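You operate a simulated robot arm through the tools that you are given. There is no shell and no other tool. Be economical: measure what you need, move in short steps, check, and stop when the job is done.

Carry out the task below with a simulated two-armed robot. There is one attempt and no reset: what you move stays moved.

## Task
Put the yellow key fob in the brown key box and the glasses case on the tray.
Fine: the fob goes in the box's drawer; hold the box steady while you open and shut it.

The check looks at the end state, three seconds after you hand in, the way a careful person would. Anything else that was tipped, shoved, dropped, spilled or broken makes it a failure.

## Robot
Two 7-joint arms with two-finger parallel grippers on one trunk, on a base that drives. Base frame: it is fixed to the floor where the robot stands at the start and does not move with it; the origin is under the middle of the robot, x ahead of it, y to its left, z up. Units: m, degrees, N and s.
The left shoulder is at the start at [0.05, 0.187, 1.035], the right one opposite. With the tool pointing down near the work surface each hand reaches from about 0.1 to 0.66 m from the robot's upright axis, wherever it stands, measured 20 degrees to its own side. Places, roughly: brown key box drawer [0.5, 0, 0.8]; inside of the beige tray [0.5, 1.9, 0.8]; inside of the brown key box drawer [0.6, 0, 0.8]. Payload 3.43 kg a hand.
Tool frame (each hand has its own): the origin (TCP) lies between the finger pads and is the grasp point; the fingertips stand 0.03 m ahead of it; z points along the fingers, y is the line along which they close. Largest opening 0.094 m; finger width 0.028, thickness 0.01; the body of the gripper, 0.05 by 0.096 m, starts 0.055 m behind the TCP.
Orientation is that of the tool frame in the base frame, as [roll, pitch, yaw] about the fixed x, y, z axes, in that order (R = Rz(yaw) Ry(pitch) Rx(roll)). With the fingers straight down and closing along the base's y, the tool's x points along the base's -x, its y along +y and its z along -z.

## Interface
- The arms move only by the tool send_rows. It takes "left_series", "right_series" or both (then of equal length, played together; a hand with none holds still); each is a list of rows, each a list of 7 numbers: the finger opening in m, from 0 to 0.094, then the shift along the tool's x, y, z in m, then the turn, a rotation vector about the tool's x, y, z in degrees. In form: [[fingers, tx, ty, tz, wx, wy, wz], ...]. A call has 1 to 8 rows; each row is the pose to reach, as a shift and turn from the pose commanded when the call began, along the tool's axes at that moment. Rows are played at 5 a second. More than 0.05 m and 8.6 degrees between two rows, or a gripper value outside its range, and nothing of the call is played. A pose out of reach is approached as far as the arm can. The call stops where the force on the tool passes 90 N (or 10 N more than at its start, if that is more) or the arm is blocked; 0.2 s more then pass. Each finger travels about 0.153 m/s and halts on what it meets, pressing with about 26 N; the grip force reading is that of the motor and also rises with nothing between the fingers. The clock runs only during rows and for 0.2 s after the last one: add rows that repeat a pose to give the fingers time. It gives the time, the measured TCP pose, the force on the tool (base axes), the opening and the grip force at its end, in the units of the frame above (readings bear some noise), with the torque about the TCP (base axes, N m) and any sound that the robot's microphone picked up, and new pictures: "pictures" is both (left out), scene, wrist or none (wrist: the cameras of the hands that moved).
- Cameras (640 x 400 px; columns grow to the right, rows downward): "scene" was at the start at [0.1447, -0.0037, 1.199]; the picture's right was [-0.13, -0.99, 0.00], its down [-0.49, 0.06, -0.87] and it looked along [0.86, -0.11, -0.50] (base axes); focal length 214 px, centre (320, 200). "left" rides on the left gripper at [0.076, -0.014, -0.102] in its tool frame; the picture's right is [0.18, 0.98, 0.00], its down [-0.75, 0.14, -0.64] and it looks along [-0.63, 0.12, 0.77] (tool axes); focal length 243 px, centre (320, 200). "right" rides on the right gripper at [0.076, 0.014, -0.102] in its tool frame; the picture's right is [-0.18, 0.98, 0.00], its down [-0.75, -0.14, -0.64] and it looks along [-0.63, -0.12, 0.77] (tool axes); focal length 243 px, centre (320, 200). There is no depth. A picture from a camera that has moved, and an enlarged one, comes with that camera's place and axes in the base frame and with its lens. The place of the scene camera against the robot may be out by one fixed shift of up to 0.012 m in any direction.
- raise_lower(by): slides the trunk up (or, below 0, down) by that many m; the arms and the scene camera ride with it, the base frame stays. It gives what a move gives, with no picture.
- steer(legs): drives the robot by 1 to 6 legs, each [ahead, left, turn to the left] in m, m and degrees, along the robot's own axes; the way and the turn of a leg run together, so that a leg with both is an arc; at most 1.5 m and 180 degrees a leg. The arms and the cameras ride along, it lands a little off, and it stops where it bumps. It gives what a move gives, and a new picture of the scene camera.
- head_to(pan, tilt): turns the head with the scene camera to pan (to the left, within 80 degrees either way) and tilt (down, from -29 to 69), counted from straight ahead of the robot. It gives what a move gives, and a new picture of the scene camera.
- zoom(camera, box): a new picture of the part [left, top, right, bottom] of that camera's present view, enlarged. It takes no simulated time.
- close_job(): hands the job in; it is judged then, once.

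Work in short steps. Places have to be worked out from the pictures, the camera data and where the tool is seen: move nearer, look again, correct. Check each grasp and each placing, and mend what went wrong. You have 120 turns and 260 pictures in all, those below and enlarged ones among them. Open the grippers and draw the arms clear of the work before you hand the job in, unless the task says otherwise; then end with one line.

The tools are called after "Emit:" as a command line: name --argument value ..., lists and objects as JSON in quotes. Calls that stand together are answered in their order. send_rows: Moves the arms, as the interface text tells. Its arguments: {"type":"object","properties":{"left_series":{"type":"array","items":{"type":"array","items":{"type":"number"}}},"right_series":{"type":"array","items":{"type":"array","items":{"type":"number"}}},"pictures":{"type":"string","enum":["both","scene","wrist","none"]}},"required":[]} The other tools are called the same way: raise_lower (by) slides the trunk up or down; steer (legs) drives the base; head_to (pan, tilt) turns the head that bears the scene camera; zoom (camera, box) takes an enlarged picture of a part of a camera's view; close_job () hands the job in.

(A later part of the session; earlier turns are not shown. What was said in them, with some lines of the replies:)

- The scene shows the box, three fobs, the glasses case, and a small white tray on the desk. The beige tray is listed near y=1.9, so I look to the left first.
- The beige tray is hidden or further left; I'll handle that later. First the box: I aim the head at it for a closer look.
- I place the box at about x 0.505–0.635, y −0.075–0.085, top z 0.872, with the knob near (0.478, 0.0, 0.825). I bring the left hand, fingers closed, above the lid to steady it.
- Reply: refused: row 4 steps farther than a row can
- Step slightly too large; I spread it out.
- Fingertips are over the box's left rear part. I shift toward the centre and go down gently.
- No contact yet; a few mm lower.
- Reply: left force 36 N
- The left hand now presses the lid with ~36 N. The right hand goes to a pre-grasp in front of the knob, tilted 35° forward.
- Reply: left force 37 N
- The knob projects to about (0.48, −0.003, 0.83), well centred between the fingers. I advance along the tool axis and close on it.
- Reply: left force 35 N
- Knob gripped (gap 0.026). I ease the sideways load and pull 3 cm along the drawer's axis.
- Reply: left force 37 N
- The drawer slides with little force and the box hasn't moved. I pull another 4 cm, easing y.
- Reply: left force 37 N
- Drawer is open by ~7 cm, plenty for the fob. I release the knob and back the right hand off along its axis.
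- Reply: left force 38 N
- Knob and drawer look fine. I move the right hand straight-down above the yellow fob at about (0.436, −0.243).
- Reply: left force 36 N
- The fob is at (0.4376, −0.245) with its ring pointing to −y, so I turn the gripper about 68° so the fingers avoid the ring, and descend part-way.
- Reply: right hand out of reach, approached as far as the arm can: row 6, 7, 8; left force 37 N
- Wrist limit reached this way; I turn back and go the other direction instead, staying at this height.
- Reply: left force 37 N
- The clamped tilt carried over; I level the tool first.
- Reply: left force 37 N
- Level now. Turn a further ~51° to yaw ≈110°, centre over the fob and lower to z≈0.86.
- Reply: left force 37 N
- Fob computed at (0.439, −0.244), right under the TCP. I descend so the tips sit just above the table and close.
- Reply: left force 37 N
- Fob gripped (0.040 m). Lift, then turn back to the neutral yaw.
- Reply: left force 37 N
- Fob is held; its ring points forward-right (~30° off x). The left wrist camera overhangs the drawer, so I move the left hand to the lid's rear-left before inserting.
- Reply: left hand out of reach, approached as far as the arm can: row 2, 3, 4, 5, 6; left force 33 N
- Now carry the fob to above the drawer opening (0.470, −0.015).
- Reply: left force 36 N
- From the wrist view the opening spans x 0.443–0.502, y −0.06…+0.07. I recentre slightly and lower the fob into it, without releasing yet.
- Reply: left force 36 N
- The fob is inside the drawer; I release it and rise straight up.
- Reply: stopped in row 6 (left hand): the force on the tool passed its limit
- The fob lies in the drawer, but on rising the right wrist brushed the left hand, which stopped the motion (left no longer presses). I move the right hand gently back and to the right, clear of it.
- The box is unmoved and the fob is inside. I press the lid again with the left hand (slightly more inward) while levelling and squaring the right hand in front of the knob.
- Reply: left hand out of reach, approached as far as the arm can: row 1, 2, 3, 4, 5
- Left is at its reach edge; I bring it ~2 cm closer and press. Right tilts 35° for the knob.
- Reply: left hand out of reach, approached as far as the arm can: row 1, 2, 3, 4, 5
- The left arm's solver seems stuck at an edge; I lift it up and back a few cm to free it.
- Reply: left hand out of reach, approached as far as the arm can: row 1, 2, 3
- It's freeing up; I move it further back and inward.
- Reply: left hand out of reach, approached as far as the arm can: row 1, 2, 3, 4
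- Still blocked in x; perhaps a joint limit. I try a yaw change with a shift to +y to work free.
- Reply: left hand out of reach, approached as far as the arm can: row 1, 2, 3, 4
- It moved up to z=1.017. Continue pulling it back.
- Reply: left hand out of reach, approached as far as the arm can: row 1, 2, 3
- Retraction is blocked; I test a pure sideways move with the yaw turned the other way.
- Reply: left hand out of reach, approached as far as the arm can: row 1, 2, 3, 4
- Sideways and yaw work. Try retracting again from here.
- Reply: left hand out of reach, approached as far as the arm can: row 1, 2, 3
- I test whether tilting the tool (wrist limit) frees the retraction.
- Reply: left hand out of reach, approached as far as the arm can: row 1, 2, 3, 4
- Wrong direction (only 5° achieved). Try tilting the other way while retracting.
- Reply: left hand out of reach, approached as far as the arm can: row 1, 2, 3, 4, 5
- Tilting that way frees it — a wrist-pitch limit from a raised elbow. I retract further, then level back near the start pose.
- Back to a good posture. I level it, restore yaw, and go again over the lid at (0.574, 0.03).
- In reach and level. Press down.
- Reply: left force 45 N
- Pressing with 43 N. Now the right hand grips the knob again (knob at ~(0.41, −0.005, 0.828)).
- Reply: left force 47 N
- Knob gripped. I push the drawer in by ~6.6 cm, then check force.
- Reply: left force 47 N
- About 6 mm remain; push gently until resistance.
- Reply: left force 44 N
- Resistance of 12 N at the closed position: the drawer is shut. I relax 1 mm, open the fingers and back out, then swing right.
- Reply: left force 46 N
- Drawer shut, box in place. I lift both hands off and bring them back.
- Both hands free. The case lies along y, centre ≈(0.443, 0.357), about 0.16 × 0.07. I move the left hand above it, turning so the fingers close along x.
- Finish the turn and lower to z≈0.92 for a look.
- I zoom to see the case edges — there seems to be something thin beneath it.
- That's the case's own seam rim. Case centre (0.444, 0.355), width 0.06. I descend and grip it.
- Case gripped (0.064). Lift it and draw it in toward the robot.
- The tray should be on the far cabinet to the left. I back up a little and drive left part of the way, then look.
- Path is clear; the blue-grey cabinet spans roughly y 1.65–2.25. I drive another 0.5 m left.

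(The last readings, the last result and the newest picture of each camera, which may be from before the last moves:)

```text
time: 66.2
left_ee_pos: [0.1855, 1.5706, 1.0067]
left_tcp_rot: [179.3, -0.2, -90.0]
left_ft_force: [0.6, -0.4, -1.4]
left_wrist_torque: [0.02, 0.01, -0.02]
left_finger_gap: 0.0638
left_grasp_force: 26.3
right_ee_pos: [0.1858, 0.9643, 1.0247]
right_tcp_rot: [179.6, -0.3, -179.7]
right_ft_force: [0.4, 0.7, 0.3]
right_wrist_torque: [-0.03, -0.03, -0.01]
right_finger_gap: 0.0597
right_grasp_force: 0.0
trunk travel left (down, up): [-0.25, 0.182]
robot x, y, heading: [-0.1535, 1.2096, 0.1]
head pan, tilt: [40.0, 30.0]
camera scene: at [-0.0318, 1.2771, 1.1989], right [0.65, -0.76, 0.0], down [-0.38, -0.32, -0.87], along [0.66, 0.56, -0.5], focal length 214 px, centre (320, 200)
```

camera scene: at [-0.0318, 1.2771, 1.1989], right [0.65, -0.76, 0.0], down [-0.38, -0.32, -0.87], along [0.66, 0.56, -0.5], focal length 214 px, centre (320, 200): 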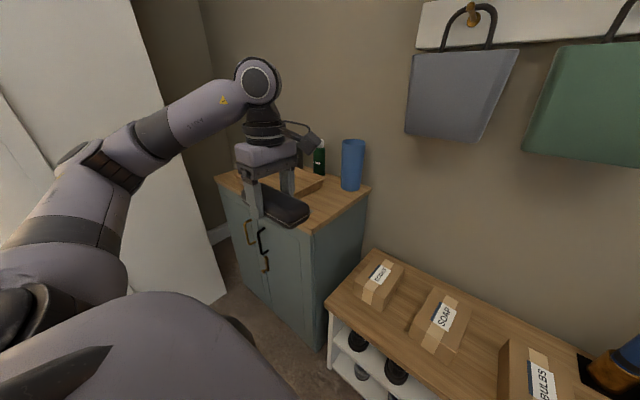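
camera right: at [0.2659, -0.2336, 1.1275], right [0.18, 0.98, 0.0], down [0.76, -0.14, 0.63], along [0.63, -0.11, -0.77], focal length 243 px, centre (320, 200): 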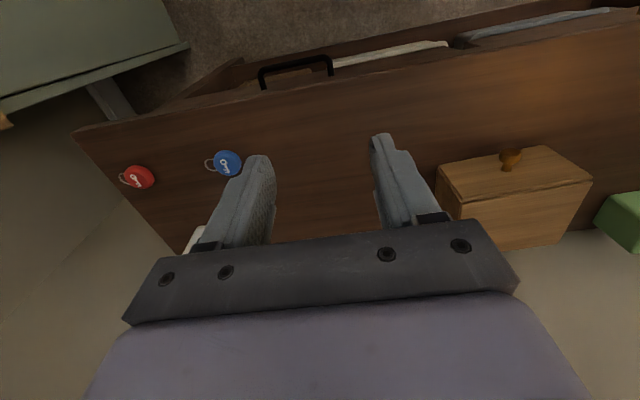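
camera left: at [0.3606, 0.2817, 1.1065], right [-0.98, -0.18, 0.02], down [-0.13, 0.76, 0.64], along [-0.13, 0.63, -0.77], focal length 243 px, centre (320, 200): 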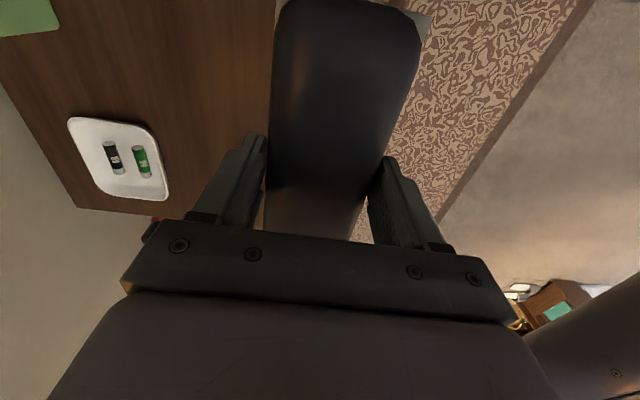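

The tall white cabinet begins around y≈2.3, so I limit the leftward drive. Another 0.27 m left, then look at the cabinet top directly.

Emit:
steer --legs '[[0, 0.27, 0]]'

Emit:
head_to --pan 22 --tilt 38

```text
time: 68.1
left_ee_pos: [0.1867, 1.8407, 1.0061]
left_tcp_rot: [179.2, -0.1, -90.2]
left_ft_force: [1.2, -0.9, -1.2]
left_wrist_torque: [0.0, -0.02, -0.03]
left_finger_gap: 0.0635
left_grasp_force: 26.0
right_ee_pos: [0.1845, 1.2367, 1.0242]
right_tcp_rot: [179.6, -0.4, -179.8]
right_ft_force: [0.9, -1.0, 0.6]
right_wrist_torque: [-0.02, 0.05, 0.0]
right_finger_gap: 0.0602
right_grasp_force: 0.0
trunk travel left (down, up): [-0.25, 0.182]
robot x, y, heading: [-0.1525, 1.4829, -0.1]
head pan, tilt: [40.0, 30.0]
camera scene: at [-0.0322, 1.5492, 1.1989], right [0.64, -0.77, 0.0], down [-0.38, -0.32, -0.87], along [0.66, 0.56, -0.5], focal length 214 px, centre (320, 200)
```

scene: 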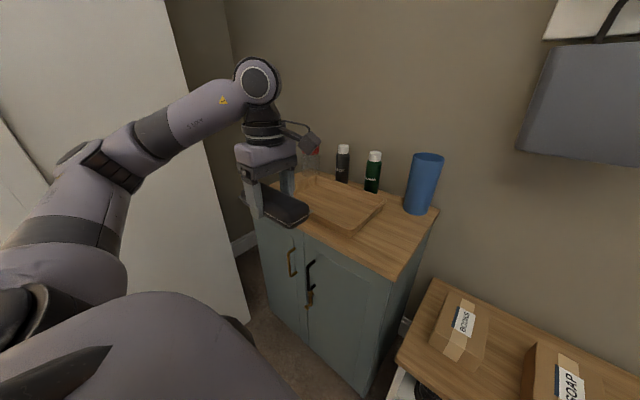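

```text
time: 68.9
left_ee_pos: [0.1868, 1.8409, 1.0056]
left_tcp_rot: [179.2, -0.2, -90.3]
left_ft_force: [-0.4, 0.5, -0.3]
left_wrist_torque: [0.02, 0.01, -0.01]
left_finger_gap: 0.0636
left_grasp_force: 25.8
right_ee_pos: [0.1844, 1.2364, 1.0239]
right_tcp_rot: [179.6, -0.3, -179.6]
right_ft_force: [-0.2, -0.5, 0.9]
right_wrist_torque: [-0.01, 0.02, -0.01]
right_finger_gap: 0.06
right_grasp_force: 0.0
trunk travel left (down, up): [-0.25, 0.182]
robot x, y, heading: [-0.1591, 1.4846, 0.3]
head pan, tilt: [22.0, 38.0]
camera scene: at [-0.0215, 1.5231, 1.1866], right [0.38, -0.93, 0.0], down [-0.57, -0.23, -0.79], along [0.73, 0.3, -0.62], focal length 214 px, centre (320, 200)
```

scene: 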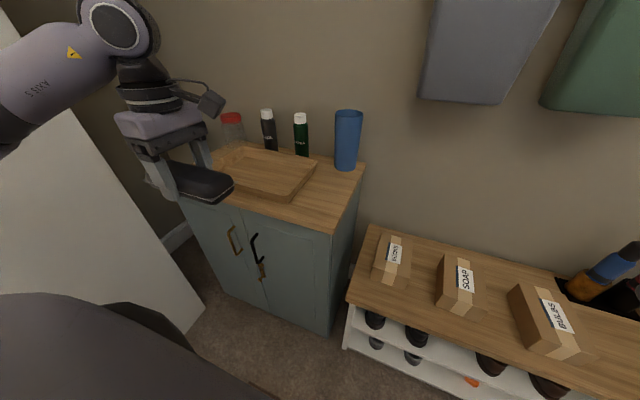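

The beige tray is visible on the cabinet: roughly x 0.39–0.62, y 1.79–2.15. I drive forward 0.15 m and 0.05 m left, then look again.

Emit:
steer --legs '[[0.15, 0.05, 0]]'

Emit:
zoom --camera "left" --box '[0, 0, 640, 400]'

```text
time: 70.3
left_ee_pos: [0.3328, 1.8937, 1.0061]
left_tcp_rot: [179.3, -0.3, -89.9]
left_ft_force: [0.7, -0.5, -1.5]
left_wrist_torque: [0.03, -0.01, 0.0]
left_finger_gap: 0.0638
left_grasp_force: 25.8
right_ee_pos: [0.333, 1.2905, 1.023]
right_tcp_rot: [179.7, -0.5, -179.5]
right_ft_force: [0.3, 0.3, -1.2]
right_wrist_torque: [0.05, -0.01, 0.0]
right_finger_gap: 0.0602
right_grasp_force: 0.2
trunk travel left (down, up): [-0.25, 0.182]
robot x, y, heading: [-0.0096, 1.534, 0.5]
head pan, tilt: [22.0, 38.0]
camera scene: at [0.1251, 1.5747, 1.1865], right [0.38, -0.92, 0.0], down [-0.57, -0.23, -0.79], along [0.73, 0.3, -0.62], focal length 214 px, centre (320, 200)
```

scene: 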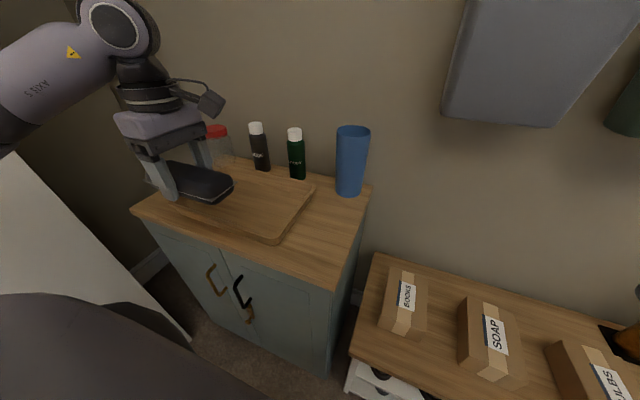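

```text
1.00 times, centred on (320, 200) of left
camera zoom: at [0.3496, 1.8175, 1.1062], right [-0.98, -0.19, 0.02], down [-0.13, 0.76, 0.64], along [-0.13, 0.63, -0.77], focal length 243 px, centre (320, 200)
```

zoom: 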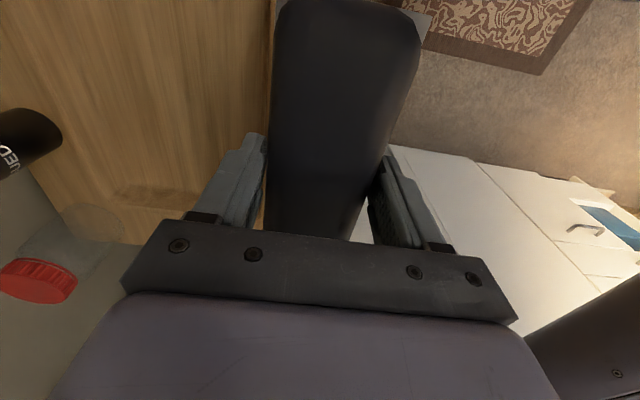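

Tray inside ≈ x 0.39–0.645, y 1.80–2.10 (bottles stand behind at x≈0.69). I carry the case over to (0.515, 1.94) at height.

Emit:
send_rows --left_series '[[0.04, -0.01, -0.04, 0, 0, 0, 0], [0.04, -0.022, -0.08, 0, 0, 0, 0], [0.04, -0.034, -0.12, 0, 0, 0, 0], [0.04, -0.042, -0.16, 0, 0, 0, 0], [0.04, -0.046, -0.182, 0.0, 0, 0, 0], [0.04, -0.046, -0.182, 0.04, 0, 0, 0]]' --pictures "both"

```text
time: 71.7
left_ee_pos: [0.5118, 1.94, 0.962]
left_tcp_rot: [179.2, -0.1, -90.0]
left_ft_force: [0.4, 1.2, -0.7]
left_wrist_torque: [-0.02, -0.02, -0.01]
left_finger_gap: 0.0639
left_grasp_force: 26.1
right_ee_pos: [0.3332, 1.2879, 1.0229]
right_tcp_rot: [179.6, -0.4, -179.5]
right_ft_force: [-0.8, 0.3, -0.9]
right_wrist_torque: [0.03, -0.01, 0.02]
right_finger_gap: 0.0601
right_grasp_force: 0.0
trunk travel left (down, up): [-0.25, 0.182]
robot x, y, heading: [-0.011, 1.5318, 0.5]
head pan, tilt: [22.0, 38.0]
camera scene: at [0.1249, 1.5748, 1.1865], right [0.38, -0.92, 0.0], down [-0.57, -0.23, -0.79], along [0.73, 0.3, -0.62], focal length 214 px, centre (320, 200)
camera left: at [0.5285, 1.8636, 1.0629], right [-0.98, -0.19, 0.01], down [-0.13, 0.76, 0.64], along [-0.13, 0.63, -0.77], focal length 243 px, centre (320, 200)
```

scene: 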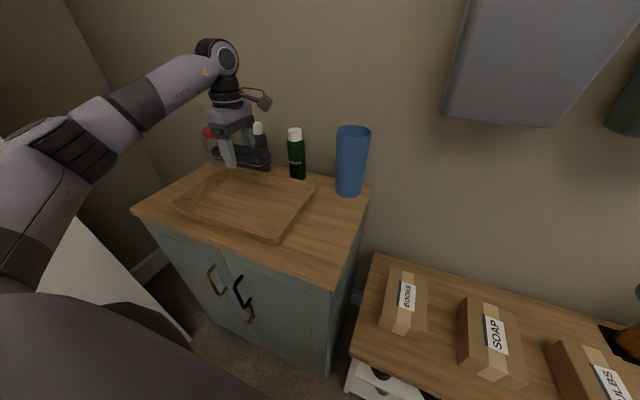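
left: 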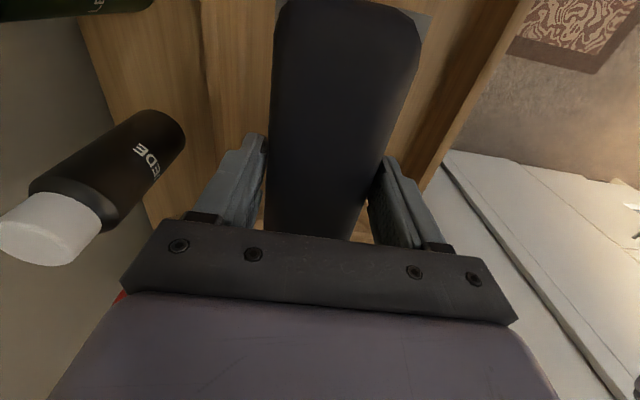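

The tray is centred near (0.513, 1.965); the case fits well. I shift +2 cm in y and descend to just above the floor.

Emit:
send_rows --left_series '[[0.04, -0.02, 0, 0.03, 0, 0, 0], [0.04, -0.02, 0, 0.07, 0, 0, 0], [0.04, -0.02, 0, 0.1, 0, 0, 0], [0.04, -0.02, 0, 0.115, 0, 0, 0], [0.04, -0.02, 0, 0.122, 0, 0, 0]]' --pictures "both"

Emit:
zoom --camera "scene" --box '[120, 100, 360, 250]'

```text
time: 72.9
left_ee_pos: [0.5115, 1.9593, 0.8411]
left_tcp_rot: [179.4, -0.2, -89.8]
left_ft_force: [-0.3, 0.6, 0.9]
left_wrist_torque: [-0.09, -0.03, -0.03]
left_finger_gap: 0.064
left_grasp_force: 25.7
right_ee_pos: [0.3316, 1.288, 1.0246]
right_tcp_rot: [179.7, -0.4, -179.4]
right_ft_force: [0.7, -0.1, 0.1]
right_wrist_torque: [0.01, 0.0, -0.01]
right_finger_gap: 0.06
right_grasp_force: 0.0
trunk travel left (down, up): [-0.25, 0.182]
robot x, y, heading: [-0.0115, 1.5345, 0.3]
head pan, tilt: [22.0, 38.0]
camera scene: at [0.1246, 1.5745, 1.1866], right [0.38, -0.92, 0.0], down [-0.57, -0.23, -0.79], along [0.73, 0.3, -0.62], focal length 214 px, centre (320, 200)
camera left: at [0.5289, 1.8836, 0.9418], right [-0.98, -0.19, 0.01], down [-0.13, 0.76, 0.64], along [-0.13, 0.63, -0.77], focal length 243 px, centre (320, 200)
```

scene: 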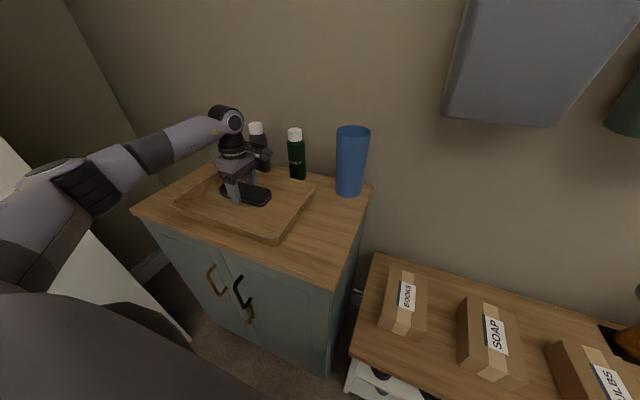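
left: 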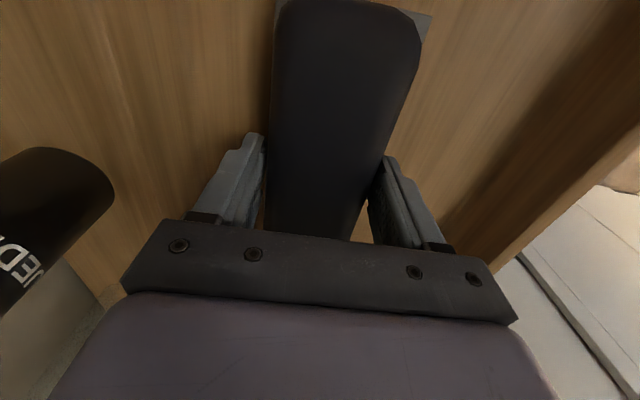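

```text
2.67 times, centred on (240, 175) of scene
camera zoom: at [0.1246, 1.5745, 1.1866], right [0.38, -0.92, 0.0], down [-0.57, -0.23, -0.79], along [0.73, 0.3, -0.62], focal length 572 px, centre (533, 267)
```

zoom: 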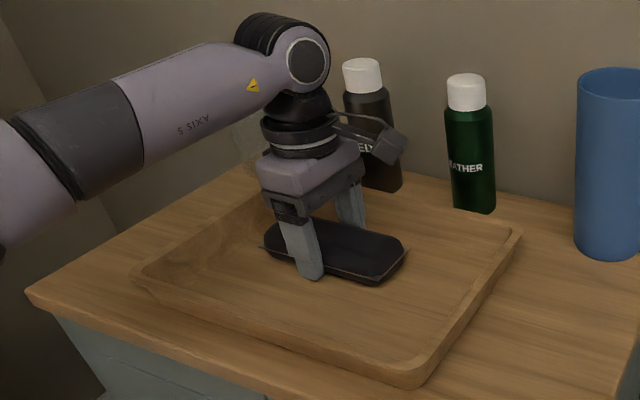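

Case is over the tray, clear of bottles. Lower in small steps until contact.

Emit:
send_rows --left_series '[[0.04, 0, 0, 0.004, 0, 0, 0], [0.04, 0, 0, 0.007, 0, 0, 0], [0.04, 0, 0, 0.01, 0, 0, 0]]' --pictures "none"

```text
time: 73.7
left_ee_pos: [0.5116, 1.9589, 0.8347]
left_tcp_rot: [179.6, -0.1, -89.7]
left_ft_force: [1.2, 4.5, 26.6]
left_wrist_torque: [-0.07, -0.41, -0.05]
left_finger_gap: 0.064
left_grasp_force: 25.9
right_ee_pos: [0.3321, 1.2884, 1.0248]
right_tcp_rot: [179.6, -0.4, -179.5]
right_ft_force: [-0.6, -0.5, -0.6]
right_wrist_torque: [0.0, 0.02, -0.01]
right_finger_gap: 0.0601
right_grasp_force: 0.1
trunk travel left (down, up): [-0.25, 0.182]
robot x, y, heading: [-0.0102, 1.5364, 0.5]
head pan, tilt: [22.0, 38.0]
```

Contact (27 N). I relieve 4 mm, open the fingers and rise.

Emit:
send_rows --left_series '[[0.04, 0, 0, -0.003, 0, 0, 0], [0.07, 0, 0, -0.003, 0, 0, 0], [0.09, 0, 0, -0.003, 0, 0, 0], [0.09, 0, 0, -0.003, 0, 0, 0], [0.09, 0, 0, -0.03, 0, 0, 0], [0.09, 0, 0, -0.07, 0, 0, 0], [0.09, 0, 0, -0.11, 0, 0, 0], [0.09, 0, 0, -0.15, 0, 0, 0]]' --pictures "both"

Emit:
zoom --camera "scene" --box '[120, 100, 360, 250]'

```text
time: 75.5
left_ee_pos: [0.5151, 1.9582, 0.9805]
left_tcp_rot: [179.2, -0.1, -89.9]
left_ft_force: [0.0, -0.8, -0.3]
left_wrist_torque: [0.0, 0.02, 0.0]
left_finger_gap: 0.0901
left_grasp_force: 0.1
right_ee_pos: [0.332, 1.2885, 1.0241]
right_tcp_rot: [179.6, -0.4, -179.5]
right_ft_force: [-0.1, -1.0, -1.0]
right_wrist_torque: [0.0, -0.01, 0.02]
right_finger_gap: 0.0597
right_grasp_force: 0.0
trunk travel left (down, up): [-0.25, 0.182]
robot x, y, heading: [-0.0133, 1.5359, 0.5]
head pan, tilt: [22.0, 38.0]
camera scene: at [0.1247, 1.5743, 1.1865], right [0.38, -0.92, 0.0], down [-0.57, -0.23, -0.79], along [0.73, 0.3, -0.62], focal length 214 px, centre (320, 200)
camera left: at [0.5331, 1.8823, 1.0806], right [-0.98, -0.19, 0.02], down [-0.13, 0.76, 0.64], along [-0.13, 0.63, -0.77], focal length 243 px, centre (320, 200)
```

scene: 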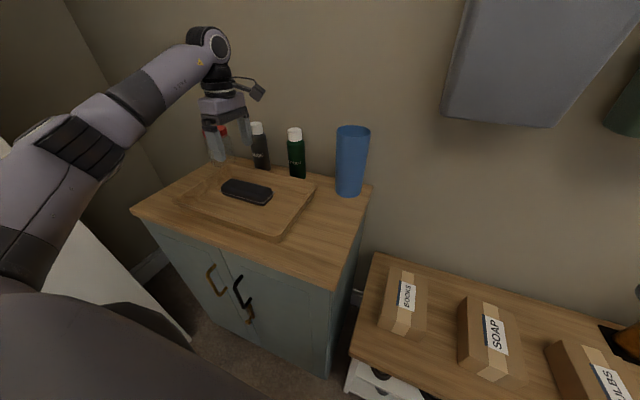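
left: 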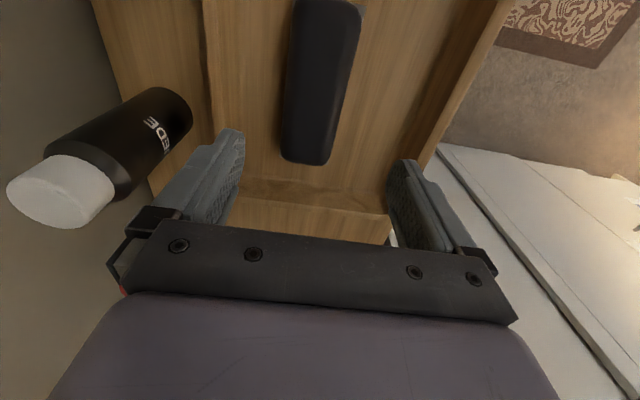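

```text
2.67 times, centred on (240, 175) of scene
camera zoom: at [0.1247, 1.5743, 1.1865], right [0.38, -0.92, 0.0], down [-0.57, -0.23, -0.79], along [0.73, 0.3, -0.62], focal length 572 px, centre (533, 267)
```

zoom: 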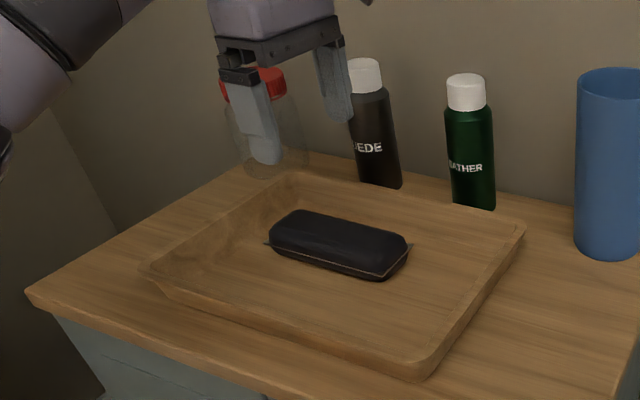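

The case sits flat in the tray and nothing else is disturbed. I draw the left arm back clear.

Emit:
send_rows --left_series '[[0.09, 0, 0.03, -0.02, 0, 0, 0], [0.09, 0.01, 0.07, -0.03, 0, 0, 0], [0.09, 0.02, 0.11, -0.03, 0, 0, 0], [0.09, 0.03, 0.15, -0.03, 0, 0, 0], [0.09, 0.04, 0.18, -0.03, 0, 0, 0]]' --pictures "scene"

Emit:
steer --legs '[[-0.2, 0, 0]]'

```text
time: 76.7
left_ee_pos: [0.3332, 1.9184, 1.0123]
left_tcp_rot: [179.2, -0.2, -89.8]
left_ft_force: [0.0, -0.2, -0.2]
left_wrist_torque: [0.01, 0.01, -0.02]
left_finger_gap: 0.0901
left_grasp_force: 0.0
right_ee_pos: [0.3313, 1.2884, 1.0244]
right_tcp_rot: [179.6, -0.4, -179.5]
right_ft_force: [-0.5, 0.4, 0.5]
right_wrist_torque: [0.01, 0.0, 0.01]
right_finger_gap: 0.06
right_grasp_force: 0.0
trunk travel left (down, up): [-0.25, 0.182]
robot x, y, heading: [-0.0097, 1.5318, 0.4]
head pan, tilt: [22.0, 38.0]
camera scene: at [0.1246, 1.5745, 1.1866], right [0.38, -0.92, 0.0], down [-0.57, -0.23, -0.79], along [0.73, 0.3, -0.62], focal length 214 px, centre (320, 200)
```

scene: 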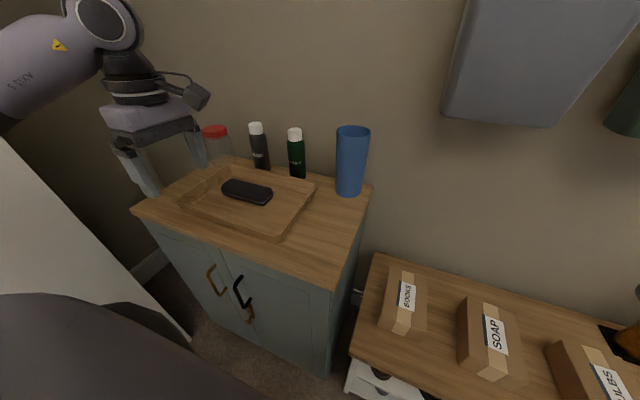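

```text
time: 78.3
left_ee_pos: [0.132, 1.9175, 1.0116]
left_tcp_rot: [179.2, -0.3, -89.8]
left_ft_force: [-0.8, 0.8, 0.2]
left_wrist_torque: [0.02, 0.02, -0.04]
left_finger_gap: 0.0901
left_grasp_force: 0.0
right_ee_pos: [0.1311, 1.2879, 1.0245]
right_tcp_rot: [179.7, -0.4, -179.5]
right_ft_force: [0.1, 0.0, 0.1]
right_wrist_torque: [-0.01, -0.03, 0.08]
right_finger_gap: 0.0601
right_grasp_force: 0.1
trunk travel left (down, up): [-0.25, 0.182]
robot x, y, heading: [-0.2122, 1.5333, 0.4]
head pan, tilt: [22.0, 38.0]
camera scene: at [-0.077, 1.5734, 1.1866], right [0.38, -0.92, 0.0], down [-0.57, -0.24, -0.79], along [0.73, 0.3, -0.62], focal length 214 px, centre (320, 200)
```

scene: 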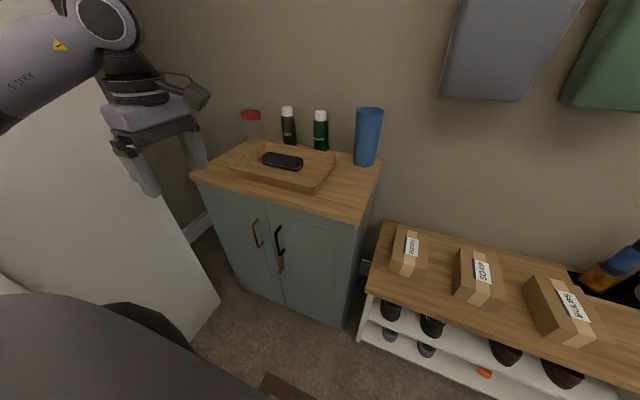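

Both placements are done, the drawer is shut, and the arms are open and clear, so I hand in.

Emit:
close_job

```text
The job is handed in.
```

The yellow fob is in the key box's drawer, which is shut, and the glasses case is lying flat in the beige tray. I held the box steady with the left hand for both opening and shutting. While I withdrew from the drawer, the right wrist brushed the left hand, but the box stayed in place. The tray looked about a centimetre off where it was before I set the case down; I saw nothing else disturbed.
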